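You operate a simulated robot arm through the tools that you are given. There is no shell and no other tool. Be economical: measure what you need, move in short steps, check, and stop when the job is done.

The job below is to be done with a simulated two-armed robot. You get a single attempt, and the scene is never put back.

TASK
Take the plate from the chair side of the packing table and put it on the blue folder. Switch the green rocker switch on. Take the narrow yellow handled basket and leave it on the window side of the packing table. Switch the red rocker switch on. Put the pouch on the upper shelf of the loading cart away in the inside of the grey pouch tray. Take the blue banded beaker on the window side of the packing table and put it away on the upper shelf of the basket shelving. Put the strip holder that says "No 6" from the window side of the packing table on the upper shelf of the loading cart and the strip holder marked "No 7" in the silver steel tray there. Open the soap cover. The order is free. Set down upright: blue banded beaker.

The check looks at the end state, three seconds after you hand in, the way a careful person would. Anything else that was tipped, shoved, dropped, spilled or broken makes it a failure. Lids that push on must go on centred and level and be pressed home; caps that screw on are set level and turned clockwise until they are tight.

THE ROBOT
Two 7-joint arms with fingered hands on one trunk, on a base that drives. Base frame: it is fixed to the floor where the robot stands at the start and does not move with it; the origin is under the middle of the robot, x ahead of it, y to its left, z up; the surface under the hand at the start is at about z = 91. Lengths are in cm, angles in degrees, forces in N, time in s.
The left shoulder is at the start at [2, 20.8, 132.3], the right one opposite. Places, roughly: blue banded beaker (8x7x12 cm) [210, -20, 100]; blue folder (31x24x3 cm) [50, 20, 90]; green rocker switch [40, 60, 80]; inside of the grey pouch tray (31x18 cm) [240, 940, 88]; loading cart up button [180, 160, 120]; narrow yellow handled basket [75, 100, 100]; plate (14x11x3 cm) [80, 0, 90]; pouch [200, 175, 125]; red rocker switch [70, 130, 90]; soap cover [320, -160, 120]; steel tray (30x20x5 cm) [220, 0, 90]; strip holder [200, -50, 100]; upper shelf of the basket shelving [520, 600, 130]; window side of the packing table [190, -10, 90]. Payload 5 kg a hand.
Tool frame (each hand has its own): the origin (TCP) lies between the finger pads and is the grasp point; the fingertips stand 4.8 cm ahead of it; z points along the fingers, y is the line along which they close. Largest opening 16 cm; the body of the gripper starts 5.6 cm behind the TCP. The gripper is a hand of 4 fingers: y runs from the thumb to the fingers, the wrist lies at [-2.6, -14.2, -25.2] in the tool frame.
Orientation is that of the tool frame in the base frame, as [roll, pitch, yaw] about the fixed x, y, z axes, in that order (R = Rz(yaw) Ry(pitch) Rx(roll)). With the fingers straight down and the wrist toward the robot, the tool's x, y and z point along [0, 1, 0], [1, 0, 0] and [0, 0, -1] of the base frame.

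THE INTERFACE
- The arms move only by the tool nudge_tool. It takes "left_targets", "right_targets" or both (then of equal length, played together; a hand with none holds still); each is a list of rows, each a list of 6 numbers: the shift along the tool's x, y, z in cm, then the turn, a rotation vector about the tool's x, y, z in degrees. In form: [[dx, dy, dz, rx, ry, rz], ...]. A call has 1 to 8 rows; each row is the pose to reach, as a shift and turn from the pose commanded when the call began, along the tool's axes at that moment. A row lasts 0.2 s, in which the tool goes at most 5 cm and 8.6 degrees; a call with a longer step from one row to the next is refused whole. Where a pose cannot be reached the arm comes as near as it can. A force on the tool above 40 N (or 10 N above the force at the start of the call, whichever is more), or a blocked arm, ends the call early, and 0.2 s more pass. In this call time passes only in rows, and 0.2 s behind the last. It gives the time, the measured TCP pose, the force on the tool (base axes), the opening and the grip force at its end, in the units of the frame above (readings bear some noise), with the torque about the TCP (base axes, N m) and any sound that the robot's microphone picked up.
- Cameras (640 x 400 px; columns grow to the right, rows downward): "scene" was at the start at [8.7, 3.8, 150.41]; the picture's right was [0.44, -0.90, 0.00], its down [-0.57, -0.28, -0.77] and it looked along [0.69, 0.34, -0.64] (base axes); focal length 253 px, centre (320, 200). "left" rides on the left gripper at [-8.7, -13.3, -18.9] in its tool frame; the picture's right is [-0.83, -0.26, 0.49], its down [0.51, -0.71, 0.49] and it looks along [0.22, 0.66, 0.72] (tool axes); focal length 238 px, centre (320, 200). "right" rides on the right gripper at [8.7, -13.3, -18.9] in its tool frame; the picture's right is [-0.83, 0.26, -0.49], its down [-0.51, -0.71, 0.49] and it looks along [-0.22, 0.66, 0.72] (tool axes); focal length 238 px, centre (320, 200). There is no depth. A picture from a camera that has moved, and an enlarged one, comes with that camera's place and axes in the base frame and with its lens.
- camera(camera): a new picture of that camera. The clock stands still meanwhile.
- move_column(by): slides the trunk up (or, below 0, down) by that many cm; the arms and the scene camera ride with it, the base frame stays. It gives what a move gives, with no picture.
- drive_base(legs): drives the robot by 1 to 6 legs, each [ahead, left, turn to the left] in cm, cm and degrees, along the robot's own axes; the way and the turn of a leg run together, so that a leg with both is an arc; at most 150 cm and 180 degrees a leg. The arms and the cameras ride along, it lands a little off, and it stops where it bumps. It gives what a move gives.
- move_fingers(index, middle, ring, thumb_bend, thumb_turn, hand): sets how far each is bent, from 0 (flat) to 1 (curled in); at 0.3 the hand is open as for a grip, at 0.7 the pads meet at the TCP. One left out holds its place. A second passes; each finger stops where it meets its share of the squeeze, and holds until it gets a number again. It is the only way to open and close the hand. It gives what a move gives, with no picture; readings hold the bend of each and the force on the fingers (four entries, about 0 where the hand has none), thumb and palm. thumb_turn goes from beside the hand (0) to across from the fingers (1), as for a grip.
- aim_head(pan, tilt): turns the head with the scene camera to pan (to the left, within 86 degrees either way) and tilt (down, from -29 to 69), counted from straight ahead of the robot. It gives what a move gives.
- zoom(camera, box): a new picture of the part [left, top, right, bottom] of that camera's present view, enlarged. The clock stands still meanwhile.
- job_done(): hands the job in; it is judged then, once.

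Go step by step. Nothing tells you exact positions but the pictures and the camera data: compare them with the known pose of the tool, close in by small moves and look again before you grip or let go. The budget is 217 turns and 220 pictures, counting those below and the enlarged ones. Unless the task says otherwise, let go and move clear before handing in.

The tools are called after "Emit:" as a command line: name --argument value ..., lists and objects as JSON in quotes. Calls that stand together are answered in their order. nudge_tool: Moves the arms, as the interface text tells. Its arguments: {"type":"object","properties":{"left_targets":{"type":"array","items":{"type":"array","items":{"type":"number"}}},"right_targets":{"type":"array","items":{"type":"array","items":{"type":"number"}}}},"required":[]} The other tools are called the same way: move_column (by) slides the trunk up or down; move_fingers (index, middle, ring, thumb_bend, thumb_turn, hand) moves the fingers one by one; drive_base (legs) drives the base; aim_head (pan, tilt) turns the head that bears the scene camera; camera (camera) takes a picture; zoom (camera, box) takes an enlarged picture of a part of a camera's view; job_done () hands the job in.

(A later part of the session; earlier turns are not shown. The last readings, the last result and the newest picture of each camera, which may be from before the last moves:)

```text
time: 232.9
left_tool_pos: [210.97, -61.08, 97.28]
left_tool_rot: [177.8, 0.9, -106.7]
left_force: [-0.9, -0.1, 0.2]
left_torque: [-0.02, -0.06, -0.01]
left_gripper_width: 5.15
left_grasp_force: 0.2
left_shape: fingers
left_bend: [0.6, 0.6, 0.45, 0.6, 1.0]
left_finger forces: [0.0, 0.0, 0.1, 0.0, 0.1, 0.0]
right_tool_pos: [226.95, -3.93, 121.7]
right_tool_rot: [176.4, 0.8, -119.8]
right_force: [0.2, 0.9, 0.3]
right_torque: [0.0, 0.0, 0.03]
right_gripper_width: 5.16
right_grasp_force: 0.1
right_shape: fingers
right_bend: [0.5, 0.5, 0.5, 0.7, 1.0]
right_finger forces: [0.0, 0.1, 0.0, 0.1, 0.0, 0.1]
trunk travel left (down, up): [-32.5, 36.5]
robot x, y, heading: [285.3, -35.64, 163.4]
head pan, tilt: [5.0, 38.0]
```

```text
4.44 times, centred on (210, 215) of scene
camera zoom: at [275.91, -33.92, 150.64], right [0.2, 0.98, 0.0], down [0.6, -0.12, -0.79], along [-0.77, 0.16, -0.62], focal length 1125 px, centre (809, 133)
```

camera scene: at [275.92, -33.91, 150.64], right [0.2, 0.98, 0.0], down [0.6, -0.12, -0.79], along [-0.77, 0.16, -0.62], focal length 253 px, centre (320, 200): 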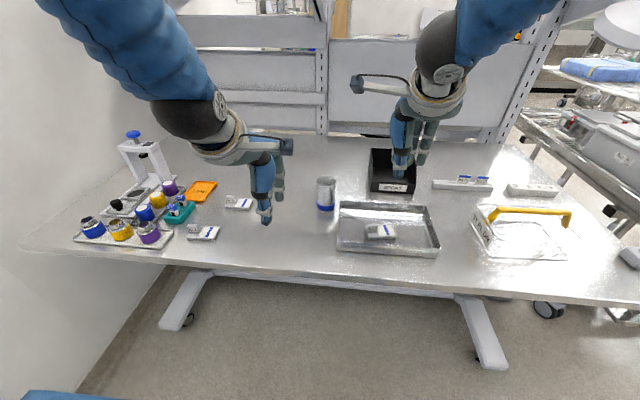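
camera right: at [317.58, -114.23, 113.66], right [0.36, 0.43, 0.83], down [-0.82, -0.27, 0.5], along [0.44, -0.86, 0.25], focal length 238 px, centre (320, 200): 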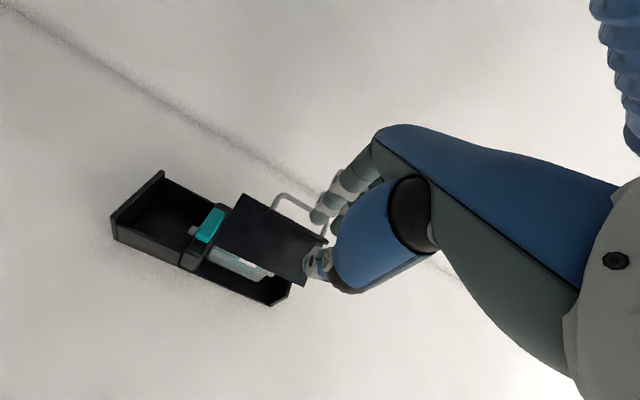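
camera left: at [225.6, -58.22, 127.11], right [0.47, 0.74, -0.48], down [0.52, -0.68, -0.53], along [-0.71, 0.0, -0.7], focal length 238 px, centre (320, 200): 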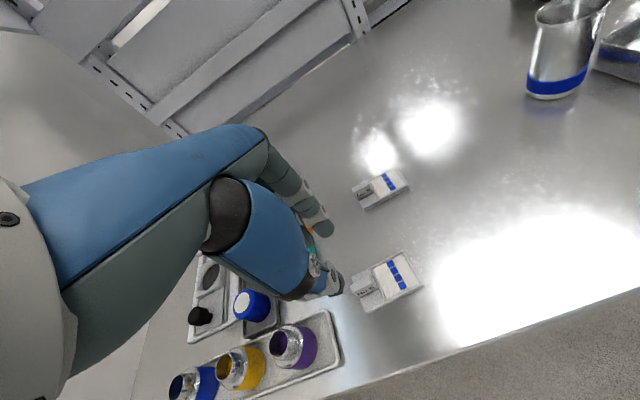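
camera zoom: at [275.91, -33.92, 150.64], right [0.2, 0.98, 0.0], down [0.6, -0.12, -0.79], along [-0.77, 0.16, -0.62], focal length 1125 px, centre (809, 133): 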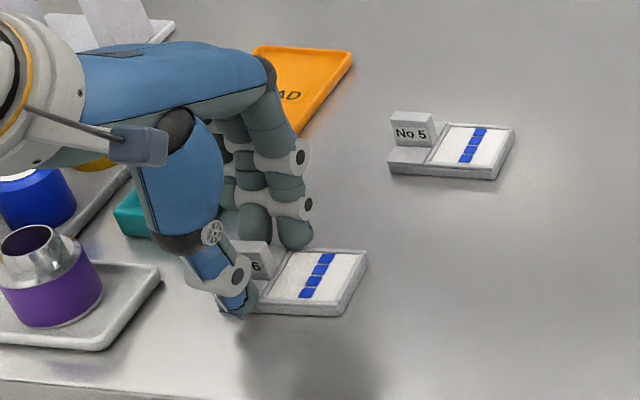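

Emit:
move_fingers --hand "left" --index 0.78 --middle 0.78 --thumb_bend 0.78

Emit:
nudge_tool --left_targets '[[0, 0, -2, 0, 0, 0], [0, 0, -6, 0, 0, 0], [-2, -2, -10, 0, 0, 0], [-5, -3, -13, 0, 0, 0], [-9, -3, -15, 0, 0, 0]]'

Emit:
camera --camera "scene"

```text
time: 233.9
left_tool_pos: [210.95, -61.16, 97.16]
left_tool_rot: [177.8, 0.8, -106.7]
left_force: [1.1, 0.4, 0.3]
left_torque: [0.1, -0.12, -0.06]
left_gripper_width: 1.8
left_grasp_force: 27.1
left_shape: fingers
left_bend: [0.72, 0.71, 0.45, 0.69, 1.0]
left_finger forces: [12.8, 10.3, 0.1, 0.0, 31.0, 0.1]
right_tool_pos: [226.93, -3.97, 121.51]
right_tool_rot: [176.6, 0.7, -119.9]
right_force: [0.3, 0.1, -0.1]
right_torque: [0.02, -0.01, 0.0]
right_gripper_width: 5.2
right_grasp_force: 0.0
right_shape: fingers
right_bend: [0.5, 0.5, 0.5, 0.7, 1.0]
right_finger forces: [0.0, 0.0, 0.1, 0.1, 0.0, 0.1]
trunk travel left (down, up): [-32.5, 36.5]
robot x, y, heading: [285.62, -36.0, 163.3]
head pan, tilt: [5.0, 38.0]
```

```text
time: 235.1
left_tool_pos: [216.98, -53.56, 112.49]
left_tool_rot: [177.8, 0.8, -106.6]
left_force: [1.8, 0.8, -2.4]
left_torque: [-0.17, 0.09, 0.02]
left_gripper_width: 1.86
left_grasp_force: 22.2
left_shape: fingers
left_bend: [0.72, 0.71, 0.45, 0.7, 1.0]
left_finger forces: [12.5, 8.7, 0.0, 0.0, 23.3, 0.0]
right_tool_pos: [227.05, -3.81, 121.48]
right_tool_rot: [176.5, 0.7, -119.9]
right_force: [0.7, 2.3, 0.2]
right_torque: [-0.18, 0.05, 0.03]
right_gripper_width: 5.18
right_grasp_force: 0.0
right_shape: fingers
right_bend: [0.5, 0.5, 0.5, 0.7, 1.0]
right_finger forces: [0.0, 0.0, 0.0, 0.0, 0.1, 0.0]
trunk travel left (down, up): [-32.5, 36.5]
robot x, y, heading: [285.34, -35.79, 163.3]
head pan, tilt: [5.0, 38.0]
```

```text
71 pictures are left
camera scene: at [276.02, -33.68, 150.64], right [0.2, 0.98, 0.0], down [0.6, -0.13, -0.79], along [-0.77, 0.16, -0.62], focal length 253 px, centre (320, 200)
```

scene: 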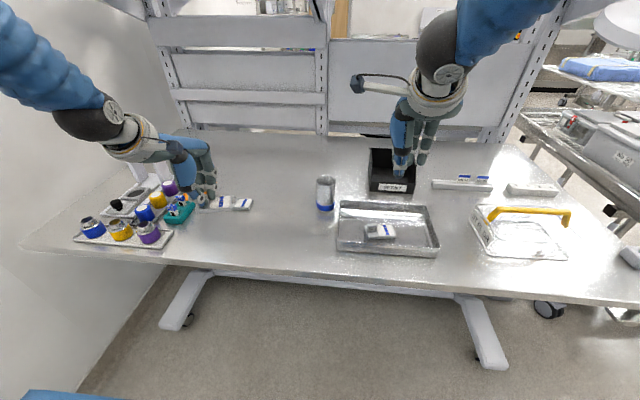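

No 6 is held. Now the right hand opens and moves above the beaker (~[206, -17.5]).

Emit:
move_fingers --hand "right" --index 0.4 --middle 0.4 --ring 0.4 --thumb_bend 0.4

Emit:
nudge_tool --right_targets '[[3.8, 1.9, 0.5, 0, 0, 0], [7.6, 3.8, 1, 0, 0, 0], [11.4, 5.7, 2, 0, 0, 0], [15.2, 7.6, 3, 0, 0, 0], [19, 9.5, 5, 0, 0, 0], [22.9, 11.4, 7, 0, 0, 0]]'

Emit:
camera --camera "right"

Emit:
zoom --camera "scene" --box '[260, 120, 420, 260]'

```text
time: 236.1
left_tool_pos: [216.9, -53.65, 112.26]
left_tool_rot: [177.7, 0.8, -106.7]
left_force: [0.8, 0.6, -2.6]
left_torque: [-0.01, 0.0, -0.01]
left_gripper_width: 1.83
left_grasp_force: 21.9
left_shape: fingers
left_bend: [0.72, 0.71, 0.45, 0.7, 1.0]
left_finger forces: [12.5, 8.7, 0.0, 0.0, 23.2, 0.0]
right_tool_pos: [227.0, -3.94, 121.58]
right_tool_rot: [176.5, 0.6, -119.8]
right_force: [0.1, 0.4, 0.6]
right_torque: [-0.02, 0.03, -0.01]
right_gripper_width: 13.05
right_grasp_force: 0.0
right_shape: fingers
right_bend: [0.4, 0.4, 0.4, 0.4, 0.99]
right_finger forces: [0.1, 0.0, 0.1, 0.1, 0.1, 0.1]
trunk travel left (down, up): [-32.5, 36.5]
robot x, y, heading: [285.37, -36.12, 163.1]
head pan, tilt: [5.0, 38.0]
```

```text
time: 237.5
left_tool_pos: [216.63, -53.71, 112.12]
left_tool_rot: [177.9, 1.0, -106.8]
left_force: [-0.2, -0.7, -2.1]
left_torque: [0.07, -0.09, -0.05]
left_gripper_width: 1.86
left_grasp_force: 22.2
left_shape: fingers
left_bend: [0.72, 0.71, 0.45, 0.7, 1.0]
left_finger forces: [12.4, 8.9, 0.0, 0.0, 23.1, 0.0]
right_tool_pos: [205.07, -17.87, 114.93]
right_tool_rot: [176.6, 0.7, -119.9]
right_force: [-2.3, 0.2, 0.5]
right_torque: [-0.02, -0.19, 0.01]
right_gripper_width: 13.04
right_grasp_force: 0.1
right_shape: fingers
right_bend: [0.4, 0.4, 0.4, 0.4, 0.99]
right_finger forces: [0.1, 0.0, 0.0, 0.0, 0.0, 0.0]
trunk travel left (down, up): [-32.5, 36.5]
robot x, y, heading: [285.26, -36.38, 163.4]
head pan, tilt: [5.0, 38.0]
```

```text
70 pictures are left
camera right: at [213.03, -32.75, 132.77], right [0.21, 0.83, 0.51], down [0.84, 0.11, -0.53], along [-0.49, 0.54, -0.68], focal length 238 px, centre (320, 200)
```

right: 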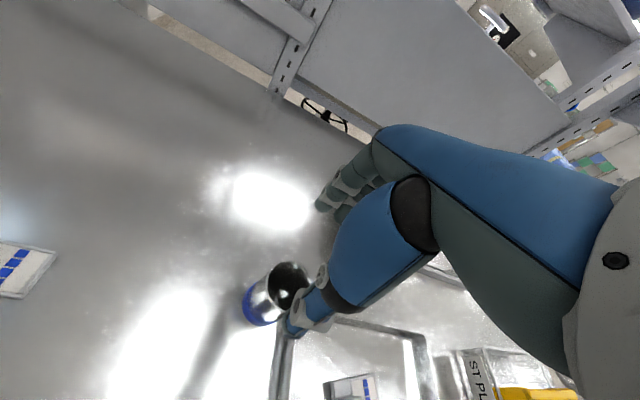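

```text
2.86 times, centred on (340, 190) of scene
camera zoom: at [275.63, -34.03, 150.61], right [0.2, 0.98, 0.0], down [0.6, -0.12, -0.79], along [-0.77, 0.16, -0.62], focal length 723 px, centre (263, 229)
```

zoom: 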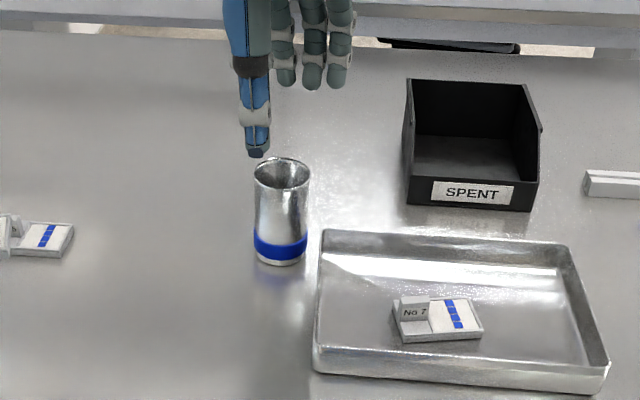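

The beaker centre is ~[206.2, -17.5]. I correct slightly, straighten the hand, and lower around it.

Emit:
nudge_tool --right_targets '[[-0.2, -1, 4, 1.5, 0, 0], [-0.2, -1.3, 8, 3.4, 0, 0], [-0.2, -1.5, 12, 3.4, 0, 0], [-0.2, -1.75, 16, 3.4, 0, 0]]'

Emit:
camera --camera "right"

Emit:
zoom --camera "scene" --box '[260, 120, 420, 260]'

```text
time: 238.5
left_tool_pos: [216.77, -53.6, 112.15]
left_tool_rot: [177.8, 0.9, -106.7]
left_force: [-1.3, 0.0, -2.0]
left_torque: [-0.02, -0.1, -0.01]
left_gripper_width: 1.84
left_grasp_force: 22.3
left_shape: fingers
left_bend: [0.72, 0.71, 0.45, 0.7, 1.0]
left_finger forces: [12.4, 8.7, 0.1, 0.0, 23.3, 0.0]
right_tool_pos: [206.08, -18.05, 98.96]
right_tool_rot: [180.0, 0.6, -120.0]
right_force: [-2.3, 0.7, 1.9]
right_torque: [-0.03, -0.24, 0.03]
right_gripper_width: 13.07
right_grasp_force: 0.0
right_shape: fingers
right_bend: [0.4, 0.4, 0.4, 0.4, 0.99]
right_finger forces: [0.0, 0.1, 0.0, 0.0, 0.1, 0.1]
trunk travel left (down, up): [-32.5, 36.5]
robot x, y, heading: [285.33, -35.91, 163.3]
head pan, tilt: [5.0, 38.0]
```

```text
68 pictures are left
camera right: at [213.13, -32.23, 117.55], right [0.19, 0.85, 0.5], down [0.87, 0.09, -0.49], along [-0.46, 0.52, -0.72], focal length 238 px, centre (320, 200)
```

right: 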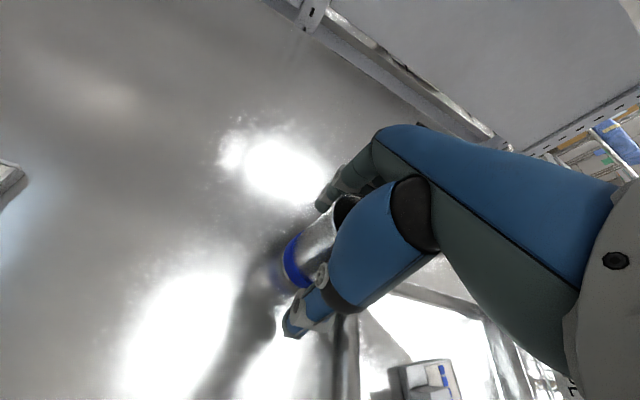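

```text
2.86 times, centred on (340, 190) of scene
camera zoom: at [275.72, -33.93, 150.62], right [0.2, 0.98, 0.0], down [0.6, -0.12, -0.79], along [-0.77, 0.16, -0.62], focal length 723 px, centre (263, 229)
```

zoom: 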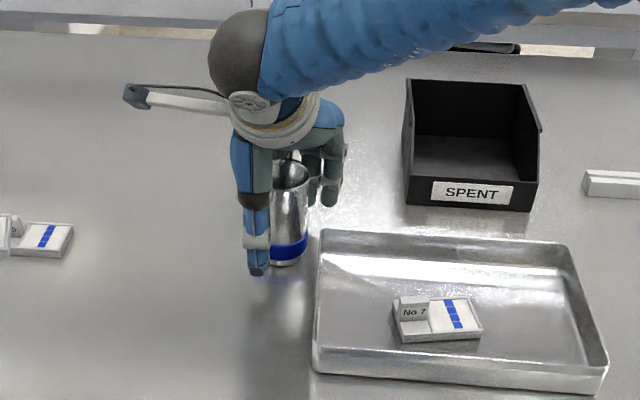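

The beaker stands between thumb and fingers. I close and lift.

Emit:
move_fingers --hand "right" --index 0.7 --middle 0.7 --ring 0.7 --thumb_bend 0.7

Emit:
nudge_tool --right_targets '[[0, 0, -2, 0, 0, 0], [0, 0, -6, 0, 0, 0], [0, 0, -10, 0, 0, 0], [0, -3, -13, 0, 0, 0], [0, -7, -15, 0, 0, 0]]'

Emit:
camera --camera "scene"

```text
time: 239.5
left_tool_pos: [216.93, -53.7, 112.33]
left_tool_rot: [177.9, 0.9, -106.7]
left_force: [-0.3, 0.5, -2.3]
left_torque: [-0.04, 0.02, 0.01]
left_gripper_width: 1.85
left_grasp_force: 22.6
left_shape: fingers
left_bend: [0.72, 0.71, 0.45, 0.7, 1.0]
left_finger forces: [12.4, 8.8, 0.1, 0.0, 23.2, 0.0]
right_tool_pos: [206.27, -18.05, 98.97]
right_tool_rot: [179.9, 0.6, -119.9]
right_force: [-1.1, -1.2, 3.9]
right_torque: [0.13, 0.14, 0.07]
right_gripper_width: 6.99
right_grasp_force: 22.5
right_shape: fingers
right_bend: [0.57, 0.57, 0.69, 0.57, 1.0]
right_finger forces: [10.4, 10.4, 0.8, 0.0, 23.5, 0.0]
trunk travel left (down, up): [-32.5, 36.5]
robot x, y, heading: [285.31, -35.66, 163.5]
head pan, tilt: [5.0, 38.0]
```

```text
time: 240.7
left_tool_pos: [216.94, -53.71, 112.54]
left_tool_rot: [177.7, 0.9, -106.7]
left_force: [0.8, 0.0, -1.4]
left_torque: [0.02, 0.04, 0.01]
left_gripper_width: 1.86
left_grasp_force: 21.7
left_shape: fingers
left_bend: [0.72, 0.71, 0.45, 0.7, 1.0]
left_finger forces: [12.4, 8.8, 0.2, 0.0, 23.2, 0.1]
right_tool_pos: [212.29, -21.59, 114.06]
right_tool_rot: [179.8, 0.8, -119.9]
right_force: [1.0, -0.2, -1.0]
right_torque: [0.0, 0.09, -0.01]
right_gripper_width: 6.98
right_grasp_force: 21.0
right_shape: fingers
right_bend: [0.57, 0.57, 0.7, 0.57, 1.0]
right_finger forces: [10.5, 9.7, 0.0, 0.0, 22.6, 0.0]
trunk travel left (down, up): [-32.5, 36.5]
robot x, y, heading: [285.19, -35.69, 163.4]
head pan, tilt: [5.0, 38.0]
```

```text
66 pictures are left
camera scene: at [276.03, -34.01, 150.65], right [0.2, 0.98, 0.0], down [0.6, -0.12, -0.79], along [-0.77, 0.16, -0.62], focal length 253 px, centre (320, 200)
```

scene: 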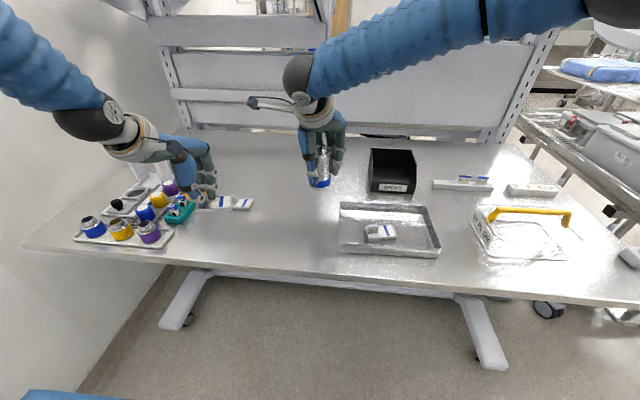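

Both items are held. I raise the trunk, turn, and drive back along the corridor toward the cart's long side.

Emit:
move_column --by 20

Emit:
drive_base --legs '[[0, 0, -73], [0, -25, 0], [115, 0, 0], [110, 0, 0]]'

Emit:
drive_base --legs '[[0, 0, 44], [128, 0, 0], [0, 0, 60], [0, 0, 60]]'

Emit:
aim_head --pan 0 --tilt 25

Emit:
camera --camera "scene"

```text
time: 242.9
left_tool_pos: [216.89, -53.6, 132.4]
left_tool_rot: [177.8, 0.9, -106.7]
left_force: [-0.4, -0.3, -2.1]
left_torque: [-0.04, -0.07, 0.0]
left_gripper_width: 1.84
left_grasp_force: 22.1
left_shape: fingers
left_bend: [0.72, 0.71, 0.45, 0.7, 1.0]
left_finger forces: [12.3, 8.9, 0.1, 0.1, 23.1, 0.1]
right_tool_pos: [212.12, -21.5, 133.88]
right_tool_rot: [179.9, 0.7, -119.9]
right_force: [-0.7, -0.1, -1.4]
right_torque: [0.01, 0.03, 0.04]
right_gripper_width: 6.99
right_grasp_force: 21.5
right_shape: fingers
right_bend: [0.57, 0.57, 0.7, 0.57, 1.0]
right_finger forces: [10.5, 9.7, 0.0, 0.0, 22.6, 0.0]
trunk travel left (down, up): [-52.5, 16.5]
robot x, y, heading: [285.51, -36.0, 163.3]
head pan, tilt: [5.0, 38.0]
```

```text
time: 258.5
left_tool_pos: [267.29, 248.47, 132.2]
left_tool_rot: [177.8, 0.9, -178.9]
left_force: [-0.3, 0.3, -1.9]
left_torque: [-0.04, 0.03, 0.0]
left_gripper_width: 1.51
left_grasp_force: 21.4
left_shape: fingers
left_bend: [0.72, 0.71, 0.45, 0.72, 1.0]
left_finger forces: [11.4, 10.6, 0.1, 0.1, 20.6, 0.1]
right_tool_pos: [296.42, 262.77, 134.0]
right_tool_rot: [179.9, 0.7, 167.9]
right_force: [0.5, -0.1, -1.1]
right_torque: [-0.02, 0.04, -0.03]
right_gripper_width: 6.92
right_grasp_force: 20.7
right_shape: fingers
right_bend: [0.57, 0.57, 0.7, 0.57, 1.0]
right_finger forces: [10.1, 9.1, 0.0, 0.0, 21.5, 0.1]
trunk travel left (down, up): [-52.5, 16.5]
robot x, y, heading: [304.62, 188.72, 91.2]
head pan, tilt: [5.0, 38.0]
```

```text
time: 272.2
left_tool_pos: [236.07, 210.19, 132.27]
left_tool_rot: [177.8, 0.9, -14.6]
left_force: [1.1, 0.3, -2.3]
left_torque: [0.01, -0.02, -0.03]
left_gripper_width: 1.43
left_grasp_force: 19.5
left_shape: fingers
left_bend: [0.72, 0.71, 0.45, 0.72, 1.0]
left_finger forces: [11.6, 10.1, 0.0, 0.2, 18.1, 0.1]
right_tool_pos: [204.11, 204.27, 133.93]
right_tool_rot: [179.8, 0.7, -27.7]
right_force: [-0.1, 0.6, -1.5]
right_torque: [0.02, 0.01, 0.03]
right_gripper_width: 6.86
right_grasp_force: 18.5
right_shape: fingers
right_bend: [0.57, 0.57, 0.7, 0.58, 1.0]
right_finger forces: [9.4, 8.4, 0.0, 0.0, 19.7, 0.0]
trunk travel left (down, up): [-52.5, 16.5]
robot x, y, heading: [215.78, 278.04, -104.5]
head pan, tilt: [5.0, 38.0]
```

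```text
time: 272.9
left_tool_pos: [235.94, 210.06, 132.27]
left_tool_rot: [177.8, 0.9, -14.5]
left_force: [0.0, 0.6, -2.0]
left_torque: [0.01, -0.01, 0.0]
left_gripper_width: 1.45
left_grasp_force: 19.8
left_shape: fingers
left_bend: [0.72, 0.71, 0.45, 0.72, 1.0]
left_finger forces: [11.6, 10.1, 0.0, 0.0, 18.3, 0.1]
right_tool_pos: [204.04, 204.17, 134.07]
right_tool_rot: [179.9, 0.8, -27.6]
right_force: [0.1, 0.0, -1.5]
right_torque: [0.01, -0.01, -0.01]
right_gripper_width: 6.86
right_grasp_force: 18.1
right_shape: fingers
right_bend: [0.57, 0.57, 0.7, 0.58, 1.0]
right_finger forces: [9.2, 8.5, 0.1, 0.0, 19.7, 0.1]
trunk travel left (down, up): [-52.5, 16.5]
robot x, y, heading: [215.56, 277.76, -104.4]
head pan, tilt: [0.0, 25.0]
```

```text
65 pictures are left
camera scene: at [213.18, 267.94, 172.66], right [-0.97, 0.25, 0.0], down [0.11, 0.41, -0.91], along [-0.23, -0.88, -0.42], focal length 253 px, centre (320, 200)
```

scene: 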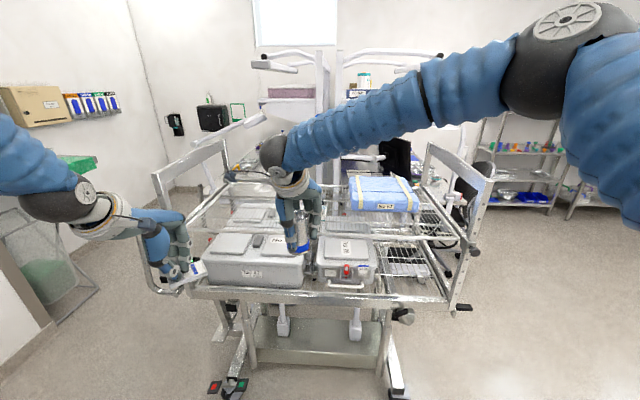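

I retighten both grips and zoom on the cart to understand its shelves.

Emit:
move_fingers --hand "right" --index 0.75 --middle 0.75 --ring 0.75 --thumb_bend 0.75

Emit:
zoom --camera "scene" --box '[140, 130, 500, 330]'

```text
time: 273.9
left_tool_pos: [236.12, 210.1, 132.22]
left_tool_rot: [177.8, 0.9, -14.5]
left_force: [0.1, -0.4, -1.5]
left_torque: [0.02, -0.03, -0.02]
left_gripper_width: 1.42
left_grasp_force: 20.2
left_shape: fingers
left_bend: [0.72, 0.71, 0.45, 0.72, 1.0]
left_finger forces: [11.6, 10.1, 0.1, 0.0, 18.2, 0.0]
right_tool_pos: [204.12, 204.07, 134.02]
right_tool_rot: [179.8, 0.8, -27.7]
right_force: [0.0, 0.3, -0.3]
right_torque: [-0.03, -0.01, 0.01]
right_gripper_width: 6.8
right_grasp_force: 24.8
right_shape: fingers
right_bend: [0.56, 0.58, 0.75, 0.59, 1.0]
right_finger forces: [12.0, 10.4, 1.7, 0.1, 25.7, 0.0]
trunk travel left (down, up): [-52.5, 16.5]
robot x, y, heading: [215.72, 277.91, -104.3]
head pan, tilt: [0.0, 25.0]
```

```text
1.78 times, centred on (320, 230) of scene
camera zoom: at [213.16, 267.95, 172.67], right [-0.97, 0.25, 0.0], down [0.11, 0.41, -0.91], along [-0.23, -0.88, -0.42], focal length 450 px, centre (320, 147)
```

zoom: 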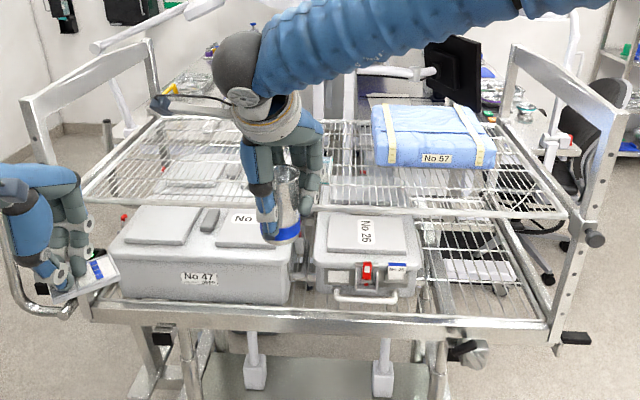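

Upper wire shelf is at about z=121, with pouch "No 57" on its right part. I'll place No 6 on the left front area. I raise a bit more and drive in.

Emit:
move_column --by 8

Emit:
drive_base --legs '[[24, -8, 0]]'

Emit:
aim_head --pan 0 --tilt 40

Emit:
camera --camera "scene"

```text
time: 275.1
left_tool_pos: [236.01, 210.04, 140.18]
left_tool_rot: [177.8, 1.0, -14.5]
left_force: [0.1, 0.0, -1.7]
left_torque: [0.01, -0.04, 0.02]
left_gripper_width: 1.46
left_grasp_force: 20.1
left_shape: fingers
left_bend: [0.72, 0.71, 0.45, 0.72, 1.0]
left_finger forces: [11.6, 10.1, 0.0, 0.0, 18.3, 0.0]
right_tool_pos: [204.11, 204.22, 142.03]
right_tool_rot: [179.9, 0.7, -27.7]
right_force: [0.4, -0.5, -2.0]
right_torque: [-0.01, 0.02, 0.02]
right_gripper_width: 6.81
right_grasp_force: 24.9
right_shape: fingers
right_bend: [0.56, 0.58, 0.75, 0.59, 1.0]
right_finger forces: [12.0, 10.5, 1.7, 0.1, 25.7, 0.0]
trunk travel left (down, up): [-60.5, 8.5]
robot x, y, heading: [215.63, 277.4, -104.3]
head pan, tilt: [0.0, 25.0]
```

```text
time: 277.0
left_tool_pos: [222.3, 188.7, 140.33]
left_tool_rot: [177.8, 0.8, -14.5]
left_force: [0.0, 0.3, -1.8]
left_torque: [-0.02, 0.0, 0.01]
left_gripper_width: 1.44
left_grasp_force: 20.6
left_shape: fingers
left_bend: [0.72, 0.71, 0.45, 0.72, 1.0]
left_finger forces: [11.6, 10.1, 0.1, 0.0, 18.4, 0.0]
right_tool_pos: [190.28, 182.85, 142.1]
right_tool_rot: [180.0, 0.6, -27.8]
right_force: [-0.1, 0.2, -0.5]
right_torque: [0.03, 0.08, 0.01]
right_gripper_width: 6.83
right_grasp_force: 24.6
right_shape: fingers
right_bend: [0.56, 0.57, 0.75, 0.59, 1.0]
right_finger forces: [12.1, 10.4, 1.8, 0.1, 25.5, 0.1]
trunk travel left (down, up): [-60.5, 8.5]
robot x, y, heading: [201.94, 256.46, -104.4]
head pan, tilt: [0.0, 25.0]
```

```text
time: 277.7
left_tool_pos: [222.28, 188.56, 140.33]
left_tool_rot: [178.0, 0.9, -14.6]
left_force: [-0.2, 0.0, -1.7]
left_torque: [0.05, -0.01, 0.0]
left_gripper_width: 1.41
left_grasp_force: 20.3
left_shape: fingers
left_bend: [0.72, 0.71, 0.45, 0.72, 1.0]
left_finger forces: [11.7, 10.1, 0.0, 0.0, 18.4, 0.1]
right_tool_pos: [190.23, 182.69, 141.98]
right_tool_rot: [-180.0, 0.6, -27.6]
right_force: [-0.3, -0.5, -0.9]
right_torque: [0.06, -0.03, 0.01]
right_gripper_width: 6.85
right_grasp_force: 24.5
right_shape: fingers
right_bend: [0.56, 0.57, 0.75, 0.59, 1.0]
right_finger forces: [11.9, 10.5, 1.7, 0.0, 25.5, 0.0]
trunk travel left (down, up): [-60.5, 8.5]
robot x, y, heading: [201.84, 256.16, -104.2]
head pan, tilt: [0.0, 40.0]
```

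```text
63 pictures are left
camera scene: at [199.53, 247.06, 178.33], right [-0.97, 0.25, 0.0], down [0.16, 0.62, -0.77], along [-0.19, -0.74, -0.64], focal length 253 px, centre (320, 200)
```

scene: 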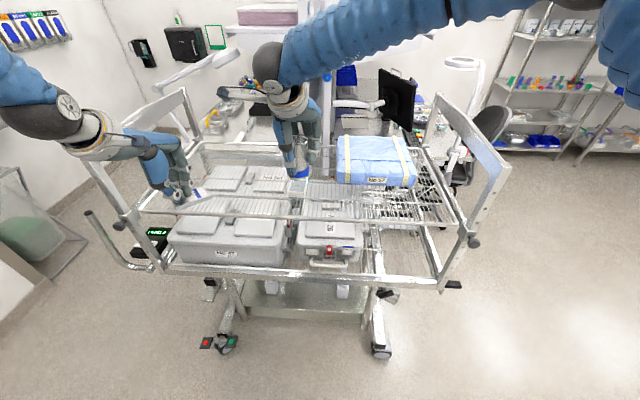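

I carry No 6 inward over the shelf and lower close to it.

Emit:
nudge_tool --left_targets '[[0, 4.7, 0, 0, 0, 0], [0, 9.4, 0, 0, 0, 0], [0, 14.1, 0, 0, 0, 0], [0, 18.8, 1, 0, 0, 0], [0, 23, 3, 0, 0, 0], [0, 23, 7, 0, 0, 0], [0, 23, 9.5, 0, 0, 0]]'

Emit:
camera --camera "left"

Emit:
zoom --camera "scene" --box '[120, 100, 320, 230]'

```text
time: 279.3
left_tool_pos: [216.11, 165.94, 131.6]
left_tool_rot: [177.8, 0.8, -14.5]
left_force: [-0.1, -1.4, -1.1]
left_torque: [0.16, -0.05, -0.04]
left_gripper_width: 1.37
left_grasp_force: 20.3
left_shape: fingers
left_bend: [0.72, 0.71, 0.45, 0.72, 1.0]
left_finger forces: [11.4, 10.5, 0.1, 0.0, 19.0, 0.1]
right_tool_pos: [190.39, 182.69, 141.99]
right_tool_rot: [-180.0, 0.7, -27.7]
right_force: [-0.8, -1.4, -1.5]
right_torque: [0.04, 0.02, 0.0]
right_gripper_width: 6.82
right_grasp_force: 25.2
right_shape: fingers
right_bend: [0.56, 0.57, 0.75, 0.59, 1.0]
right_finger forces: [11.9, 10.4, 1.5, 0.1, 25.5, 0.0]
trunk travel left (down, up): [-60.5, 8.5]
robot x, y, heading: [202.28, 256.3, -104.6]
head pan, tilt: [0.0, 40.0]
```

```text
62 pictures are left
camera left: at [211.56, 181.47, 150.23], right [-0.76, 0.44, -0.48], down [0.65, 0.54, -0.53], along [0.03, -0.71, -0.7], focal length 238 px, centre (320, 200)
```

left: 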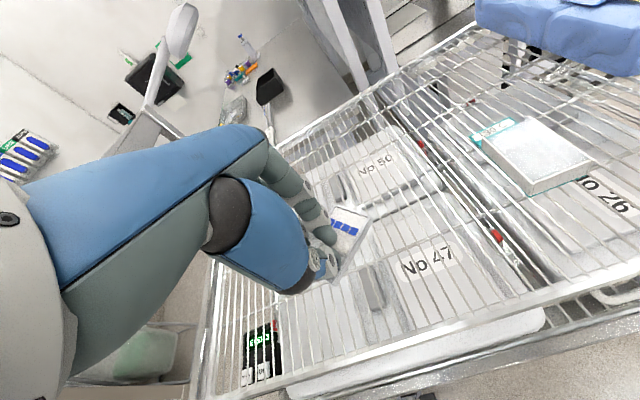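

```text
3.08 times, centred on (220, 165) of scene
camera zoom: at [199.6, 247.05, 178.32], right [-0.97, 0.25, 0.0], down [0.16, 0.62, -0.77], along [-0.19, -0.74, -0.64], focal length 779 px, centre (628, 308)
```

zoom: 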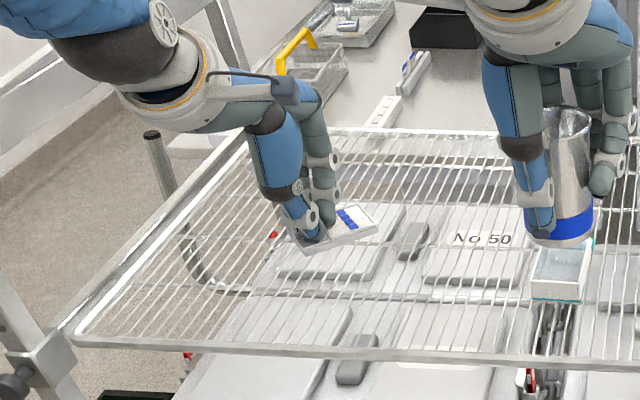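

No 6 is over the wire shelf. I lower until contact.

Emit:
nudge_tool --left_targets '[[0, 0, 1.5, 0, 0, 0], [0, 0, 2.6, 0, 0, 0], [0, 0, 3.4, 0, 0, 0], [0, 0, 4.2, 0, 0, 0], [0, 0, 5, 0, 0, 0], [0, 0, 5.8, 0, 0, 0]]'

Emit:
zoom --camera "scene" --box '[160, 120, 280, 210]'

```text
time: 280.7
left_tool_pos: [216.06, 165.8, 125.8]
left_tool_rot: [177.7, 0.9, -14.7]
left_force: [1.1, -0.8, -1.4]
left_torque: [0.02, -0.04, 0.0]
left_gripper_width: 1.4
left_grasp_force: 20.4
left_shape: fingers
left_bend: [0.72, 0.71, 0.45, 0.72, 1.0]
left_finger forces: [11.4, 10.4, 0.0, 0.0, 19.0, 0.1]
right_tool_pos: [190.3, 182.72, 142.08]
right_tool_rot: [180.0, 0.8, -27.7]
right_force: [-0.8, 0.7, -1.4]
right_torque: [0.01, 0.03, -0.01]
right_gripper_width: 6.84
right_grasp_force: 24.7
right_shape: fingers
right_bend: [0.56, 0.57, 0.75, 0.59, 1.0]
right_finger forces: [12.0, 10.6, 1.6, 0.1, 25.5, 0.1]
trunk travel left (down, up): [-60.5, 8.5]
robot x, y, heading: [201.87, 255.97, -104.4]
head pan, tilt: [0.0, 40.0]
```

```text
4.44 times, centred on (220, 165) of scene
camera zoom: at [199.6, 247.17, 178.33], right [-0.97, 0.25, 0.0], down [0.16, 0.62, -0.77], along [-0.19, -0.74, -0.64], focal length 1125 px, centre (764, 356)
```

zoom: 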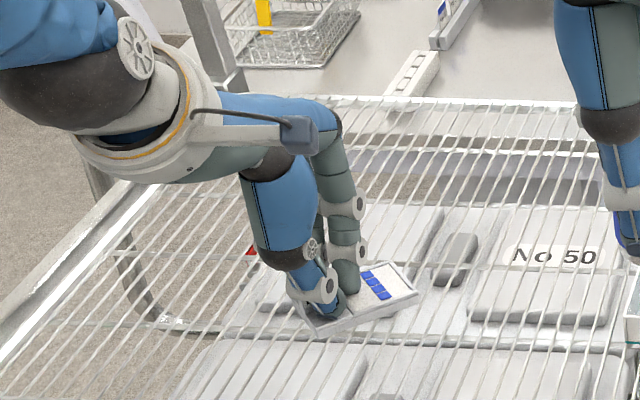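

Not yet in contact; I continue down in small steps.

Emit:
nudge_tool --left_targets '[[0, 0, 0.8, 0, 0, 0], [0, 0, 1.6, 0, 0, 0], [0, 0, 2.4, 0, 0, 0], [0, 0, 3.2, 0, 0, 0], [0, 0, 4, 0, 0, 0], [0, 0, 4.8, 0, 0, 0]]'

Emit:
zoom --camera "scene" --box '[160, 120, 280, 210]'

```text
time: 282.0
left_tool_pos: [215.92, 165.05, 122.9]
left_tool_rot: [176.7, 1.0, -14.5]
left_force: [3.0, 9.9, 30.3]
left_torque: [1.48, 0.14, -0.23]
left_gripper_width: 1.33
left_grasp_force: 38.6
left_shape: fingers
left_bend: [0.72, 0.71, 0.45, 0.73, 1.0]
left_finger forces: [11.7, 9.1, 0.0, 0.0, 56.9, 0.0]
right_tool_pos: [190.33, 182.91, 142.02]
right_tool_rot: [179.9, 0.5, -27.6]
right_force: [0.8, -1.9, -1.9]
right_torque: [0.13, 0.0, -0.01]
right_gripper_width: 6.85
right_grasp_force: 24.4
right_shape: fingers
right_bend: [0.56, 0.57, 0.75, 0.59, 1.0]
right_finger forces: [12.0, 10.6, 1.7, 0.0, 25.5, 0.0]
trunk travel left (down, up): [-60.5, 8.5]
robot x, y, heading: [201.86, 256.34, -104.9]
head pan, tilt: [0.0, 40.0]
stopped in row 6 (left hand): the force on the tool passed its limit at 44 N (the readings are from after the stop); the commanded pose is now the measured one
```

```text
4.44 times, centred on (220, 165) of scene
camera zoom: at [199.61, 247.33, 178.35], right [-0.97, 0.25, 0.0], down [0.16, 0.62, -0.77], along [-0.19, -0.74, -0.64], focal length 1125 px, centre (764, 356)
```

zoom: 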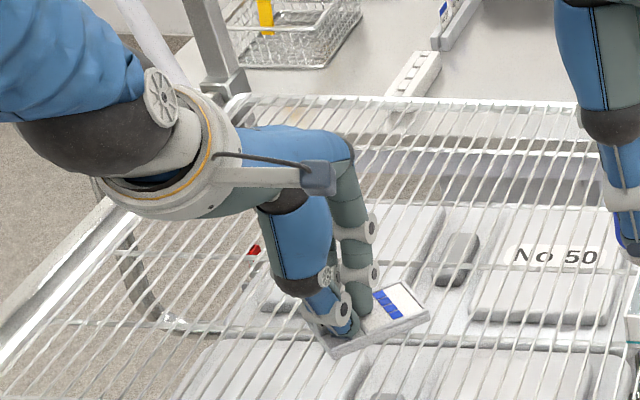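

Contact with the shelf. I relieve pressure, release, and raise the hand.

Emit:
nudge_tool --left_targets '[[0, 0, -0.4, 0, 0, 0]]'

Emit:
move_fingers --hand "left" --index 0.57 --middle 0.57 --thumb_bend 0.57

Emit:
nudge_tool --left_targets '[[0, 0, -2, 0, 0, 0], [0, 0, -6, 0, 0, 0], [0, -2, -10, 0, 0, 0], [0, -5, -14, 0, 0, 0], [0, -9, -17, 0, 0, 0], [0, -13, -19, 0, 0, 0]]'

Emit:
camera --camera "scene"

```text
time: 282.4
left_tool_pos: [216.04, 165.31, 122.86]
left_tool_rot: [177.1, 0.9, -14.4]
left_force: [-1.4, 0.8, 11.3]
left_torque: [0.3, 0.25, -0.03]
left_gripper_width: 1.32
left_grasp_force: 27.4
left_shape: fingers
left_bend: [0.72, 0.71, 0.45, 0.73, 1.0]
left_finger forces: [13.1, 9.9, 0.1, 0.0, 32.6, 0.0]
right_tool_pos: [190.39, 182.82, 142.12]
right_tool_rot: [179.9, 0.7, -27.7]
right_force: [0.6, -0.6, -1.5]
right_torque: [0.02, -0.02, 0.0]
right_gripper_width: 6.81
right_grasp_force: 24.9
right_shape: fingers
right_bend: [0.56, 0.57, 0.75, 0.59, 1.0]
right_finger forces: [12.0, 10.5, 1.7, 0.0, 25.6, 0.1]
trunk travel left (down, up): [-60.5, 8.5]
robot x, y, heading: [202.17, 256.33, -104.4]
head pan, tilt: [0.0, 40.0]
```

```text
time: 283.4
left_tool_pos: [216.03, 165.42, 123.08]
left_tool_rot: [176.9, 0.9, -14.5]
left_force: [-1.7, 0.8, 17.7]
left_torque: [-0.69, 0.61, -0.09]
left_gripper_width: 6.76
left_grasp_force: 8.6
left_shape: fingers
left_bend: [0.56, 0.56, 0.45, 0.56, 1.0]
left_finger forces: [17.5, 0.1, 0.0, 0.1, 0.0, 0.0]
right_tool_pos: [190.29, 183.05, 142.17]
right_tool_rot: [179.8, 0.7, -27.5]
right_force: [0.2, 0.3, -1.0]
right_torque: [0.0, -0.02, -0.02]
right_gripper_width: 6.84
right_grasp_force: 24.6
right_shape: fingers
right_bend: [0.56, 0.57, 0.75, 0.59, 1.0]
right_finger forces: [12.0, 10.5, 1.6, 0.0, 25.6, 0.1]
trunk travel left (down, up): [-60.5, 8.5]
robot x, y, heading: [201.92, 256.62, -104.4]
head pan, tilt: [0.0, 40.0]
```

```text
time: 284.8
left_tool_pos: [219.88, 179.09, 141.24]
left_tool_rot: [177.0, 0.8, -14.5]
left_force: [-0.6, 0.5, -0.6]
left_torque: [-0.13, -0.01, 0.05]
left_gripper_width: 6.68
left_grasp_force: 0.1
left_shape: fingers
left_bend: [0.56, 0.56, 0.45, 0.56, 1.0]
left_finger forces: [0.0, 0.0, 0.1, 0.1, 0.1, 0.1]
right_tool_pos: [190.46, 183.04, 142.18]
right_tool_rot: [179.9, 0.6, -27.7]
right_force: [0.1, 1.0, -1.1]
right_torque: [-0.1, 0.03, 0.01]
right_gripper_width: 6.84
right_grasp_force: 24.8
right_shape: fingers
right_bend: [0.56, 0.57, 0.75, 0.59, 1.0]
right_finger forces: [12.0, 10.6, 1.6, 0.1, 25.6, 0.1]
trunk travel left (down, up): [-60.5, 8.5]
robot x, y, heading: [202.24, 256.18, -104.5]
head pan, tilt: [0.0, 40.0]
```

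```text
58 pictures are left
camera scene: at [199.66, 247.5, 178.36], right [-0.97, 0.25, 0.0], down [0.16, 0.62, -0.77], along [-0.19, -0.74, -0.64], focal length 253 px, centre (320, 200)
```

scene: 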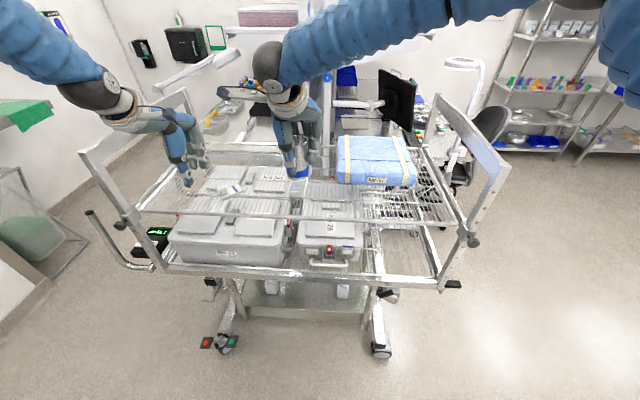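

Emit:
zoom --camera "scene" --box '[190, 120, 440, 220]'

```text
2.56 times, centred on (315, 170) of scene
camera zoom: at [199.66, 247.5, 178.36], right [-0.97, 0.25, 0.0], down [0.16, 0.62, -0.77], along [-0.19, -0.74, -0.64], focal length 648 px, centre (333, 277)
```

zoom: 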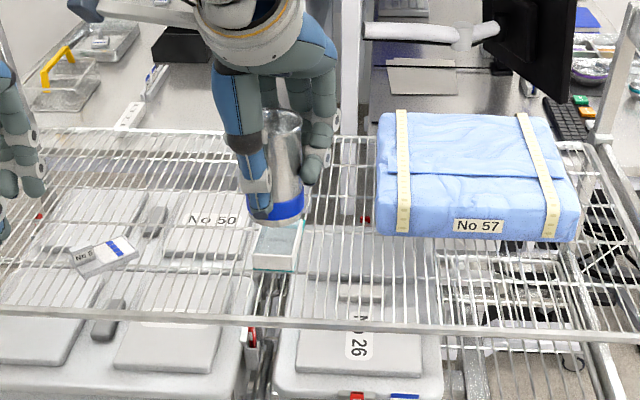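

No 6 lies flat on the cart's upper shelf. The pouch is large (needs both hands), so I deliver the beaker first: back off, turn, and drive toward the basket shelving.

Emit:
drive_base --legs '[[-38, 0, 0], [0, 0, 75], [0, 0, 75], [140, 0, 0], [90, 0, 0]]'

Emit:
aim_head --pan 0 --tilt 12

Emit:
camera --camera "scene"

```text
time: 304.6
left_tool_pos: [394.11, 534.33, 141.13]
left_tool_rot: [177.1, 0.9, 136.1]
left_force: [-0.4, 0.5, 0.2]
left_torque: [-0.02, -0.02, -0.01]
left_gripper_width: 6.69
left_grasp_force: 0.0
left_shape: fingers
left_bend: [0.56, 0.56, 0.45, 0.56, 1.0]
left_finger forces: [0.1, 0.1, 0.0, 0.0, 0.0, 0.0]
right_tool_pos: [417.6, 516.26, 142.03]
right_tool_rot: [179.8, 0.6, 123.0]
right_force: [0.3, 0.5, -1.0]
right_torque: [-0.01, 0.0, 0.01]
right_gripper_width: 6.76
right_grasp_force: 23.3
right_shape: fingers
right_bend: [0.56, 0.57, 0.75, 0.6, 1.0]
right_finger forces: [11.4, 10.4, 1.0, 0.0, 23.9, 0.0]
trunk travel left (down, up): [-60.5, 8.5]
robot x, y, heading: [371.76, 457.8, 46.1]
head pan, tilt: [0.0, 40.0]
```

```text
time: 305.5
left_tool_pos: [394.23, 534.24, 141.08]
left_tool_rot: [177.1, 0.9, 136.1]
left_force: [0.1, 0.3, -0.5]
left_torque: [0.02, 0.0, 0.02]
left_gripper_width: 6.69
left_grasp_force: 0.1
left_shape: fingers
left_bend: [0.56, 0.56, 0.45, 0.56, 1.0]
left_finger forces: [0.0, 0.1, 0.0, 0.1, 0.0, 0.0]
right_tool_pos: [417.73, 516.27, 142.09]
right_tool_rot: [179.8, 0.7, 122.9]
right_force: [-0.6, 0.2, -1.8]
right_torque: [-0.01, -0.01, 0.01]
right_gripper_width: 6.75
right_grasp_force: 23.4
right_shape: fingers
right_bend: [0.56, 0.57, 0.75, 0.6, 1.0]
right_finger forces: [11.5, 10.6, 1.0, 0.0, 23.8, 0.0]
trunk travel left (down, up): [-60.5, 8.5]
robot x, y, heading: [371.05, 457.93, 46.2]
head pan, tilt: [0.0, 12.0]
```

```text
56 pictures are left
camera scene: at [378.54, 465.38, 182.77], right [0.72, -0.69, 0.0], down [-0.14, -0.15, -0.98], along [0.68, 0.71, -0.21], focal length 253 px, centre (320, 200)
```

scene: 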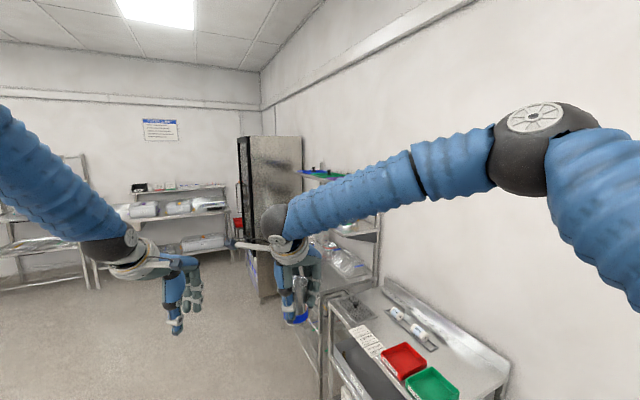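

The shelving stands along the right-hand wall beside the fridge. I drive in front of it, staying well back, and face it.

Emit:
drive_base --legs '[[78, 52, 0], [78, 52, 0], [0, 0, -62]]'

Emit:
aim_head --pan 0 --tilt 18

Emit:
camera --camera "scene"

```text
time: 317.6
left_tool_pos: [481.83, 658.73, 141.09]
left_tool_rot: [177.1, 0.9, 74.6]
left_force: [0.9, -0.2, 0.8]
left_torque: [-0.02, 0.01, -0.02]
left_gripper_width: 6.69
left_grasp_force: 0.1
left_shape: fingers
left_bend: [0.56, 0.56, 0.45, 0.56, 1.0]
left_finger forces: [0.0, 0.1, 0.0, 0.1, 0.1, 0.1]
right_tool_pos: [477.18, 629.46, 142.07]
right_tool_rot: [179.8, 0.8, 61.4]
right_force: [-0.4, 1.0, -0.5]
right_torque: [0.0, 0.01, -0.01]
right_gripper_width: 6.7
right_grasp_force: 22.9
right_shape: fingers
right_bend: [0.57, 0.57, 0.75, 0.6, 1.0]
right_finger forces: [11.3, 10.7, 0.7, 0.0, 23.6, 0.0]
trunk travel left (down, up): [-60.5, 8.5]
robot x, y, heading: [403.84, 642.51, -15.6]
head pan, tilt: [0.0, 12.0]
```

```text
time: 318.3
left_tool_pos: [481.81, 658.67, 141.3]
left_tool_rot: [177.0, 0.9, 74.6]
left_force: [-0.5, -0.1, 0.4]
left_torque: [-0.01, -0.02, -0.01]
left_gripper_width: 6.69
left_grasp_force: 0.1
left_shape: fingers
left_bend: [0.56, 0.56, 0.45, 0.56, 1.0]
left_finger forces: [0.0, 0.1, 0.1, 0.0, 0.0, 0.0]
right_tool_pos: [477.22, 629.39, 142.08]
right_tool_rot: [179.8, 0.6, 61.4]
right_force: [-0.4, 0.0, -1.5]
right_torque: [0.03, -0.01, 0.0]
right_gripper_width: 6.71
right_grasp_force: 22.6
right_shape: fingers
right_bend: [0.57, 0.57, 0.75, 0.6, 1.0]
right_finger forces: [11.3, 10.8, 0.8, 0.0, 23.6, 0.0]
trunk travel left (down, up): [-60.5, 8.5]
robot x, y, heading: [403.71, 642.34, -15.5]
head pan, tilt: [0.0, 18.0]
```

```text
55 pictures are left
camera scene: at [413.85, 639.54, 181.81], right [-0.27, -0.96, 0.0], down [-0.3, 0.08, -0.95], along [0.92, -0.25, -0.31], focal length 253 px, centre (320, 200)
```

scene: 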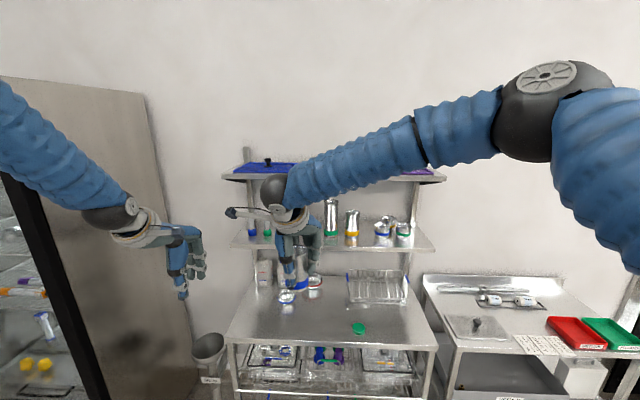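

The shelf at z≈128 already holds banded beakers, matching the given height. I zoom to find free space on it.

Emit:
zoom --camera "scene" --box '[210, 140, 450, 300]'

```text
2.50 times, centred on (330, 220) of scene
camera zoom: at [413.85, 639.54, 181.81], right [-0.27, -0.96, 0.0], down [-0.3, 0.08, -0.95], along [0.92, -0.25, -0.31], focal length 633 px, centre (295, 150)
```

zoom: 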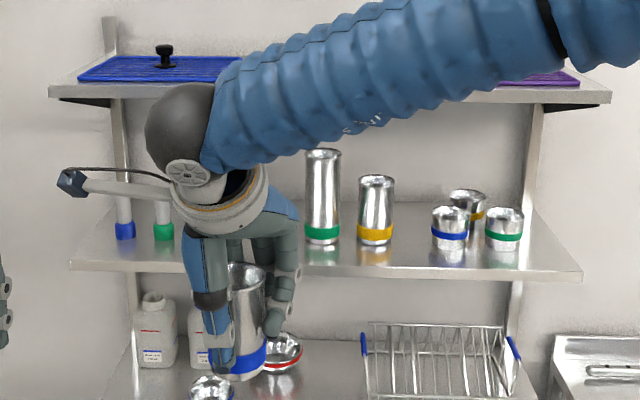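

I check the hidden part of the shelf with the left wrist camera.

Emit:
camera --camera "left"

```text
53 pictures are left
camera left: at [465.9, 654.27, 159.4], right [-0.45, -0.75, -0.49], down [-0.53, 0.66, -0.53], along [0.72, 0.02, -0.69], focal length 238 px, centre (320, 200)
```

left: 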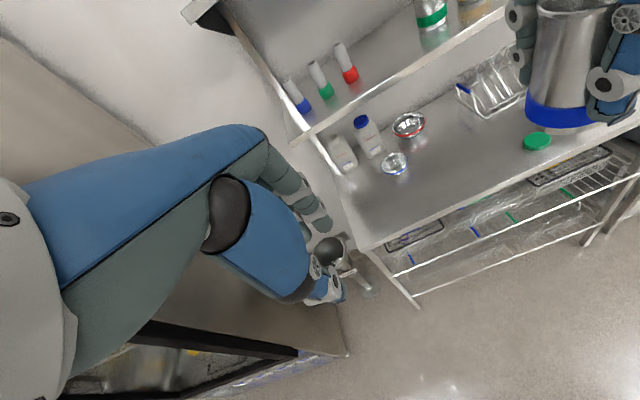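

There's free space between the slim red tube and the tall green beaker; the shelf is at z≈127.8. Target is [516, 616]. I pull the left hand back and drive 30 cm closer.

Emit:
nudge_tool --left_targets '[[0, -4, 0, 0, 0, 0], [0, -8, 0, 0, 0, 0], [0, -12, 0, 0, 0, 0]]'

Emit:
drive_base --legs '[[28, 0, 0]]'

Emit:
camera --camera "scene"

```text
time: 319.1
left_tool_pos: [470.19, 661.76, 140.58]
left_tool_rot: [176.8, 1.0, 74.5]
left_force: [0.4, 0.3, 0.4]
left_torque: [-0.02, -0.01, 0.02]
left_gripper_width: 6.69
left_grasp_force: 0.1
left_shape: fingers
left_bend: [0.56, 0.56, 0.45, 0.56, 1.0]
left_finger forces: [0.0, 0.0, 0.1, 0.1, 0.0, 0.1]
right_tool_pos: [477.1, 629.38, 142.08]
right_tool_rot: [179.9, 0.6, 61.5]
right_force: [0.1, -0.2, -1.3]
right_torque: [-0.03, -0.01, -0.03]
right_gripper_width: 6.71
right_grasp_force: 23.6
right_shape: fingers
right_bend: [0.57, 0.57, 0.75, 0.6, 1.0]
right_finger forces: [11.4, 10.7, 0.8, 0.0, 23.5, 0.1]
trunk travel left (down, up): [-60.5, 8.5]
robot x, y, heading: [403.8, 642.24, -15.5]
head pan, tilt: [0.0, 18.0]
```

```text
time: 321.0
left_tool_pos: [497.23, 654.38, 140.45]
left_tool_rot: [177.2, 0.9, 74.5]
left_force: [0.4, 0.1, -0.3]
left_torque: [-0.05, -0.06, 0.02]
left_gripper_width: 6.69
left_grasp_force: 0.0
left_shape: fingers
left_bend: [0.56, 0.56, 0.45, 0.56, 1.0]
left_finger forces: [0.0, 0.1, 0.0, 0.1, 0.0, 0.0]
right_tool_pos: [504.24, 622.02, 142.09]
right_tool_rot: [179.9, 0.5, 61.4]
right_force: [0.3, 0.8, -1.7]
right_torque: [-0.02, -0.03, -0.01]
right_gripper_width: 6.67
right_grasp_force: 23.7
right_shape: fingers
right_bend: [0.57, 0.57, 0.75, 0.6, 1.0]
right_finger forces: [11.3, 10.7, 0.7, 0.0, 23.4, 0.1]
trunk travel left (down, up): [-60.5, 8.5]
robot x, y, heading: [430.68, 634.95, -15.3]
head pan, tilt: [0.0, 18.0]
```

```text
52 pictures are left
camera scene: at [440.81, 632.12, 181.82], right [-0.27, -0.96, 0.0], down [-0.3, 0.08, -0.95], along [0.92, -0.25, -0.31], focal length 253 px, centre (320, 200)
```

scene: 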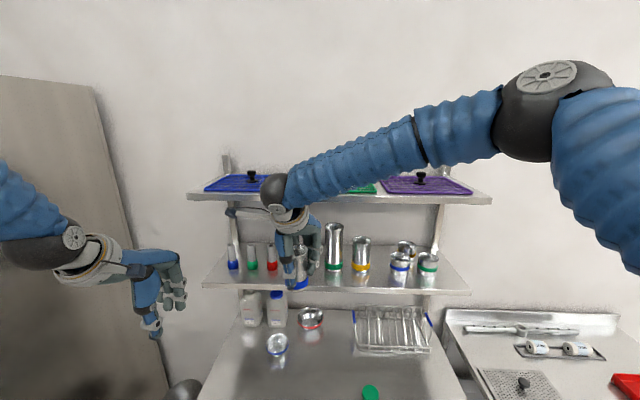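

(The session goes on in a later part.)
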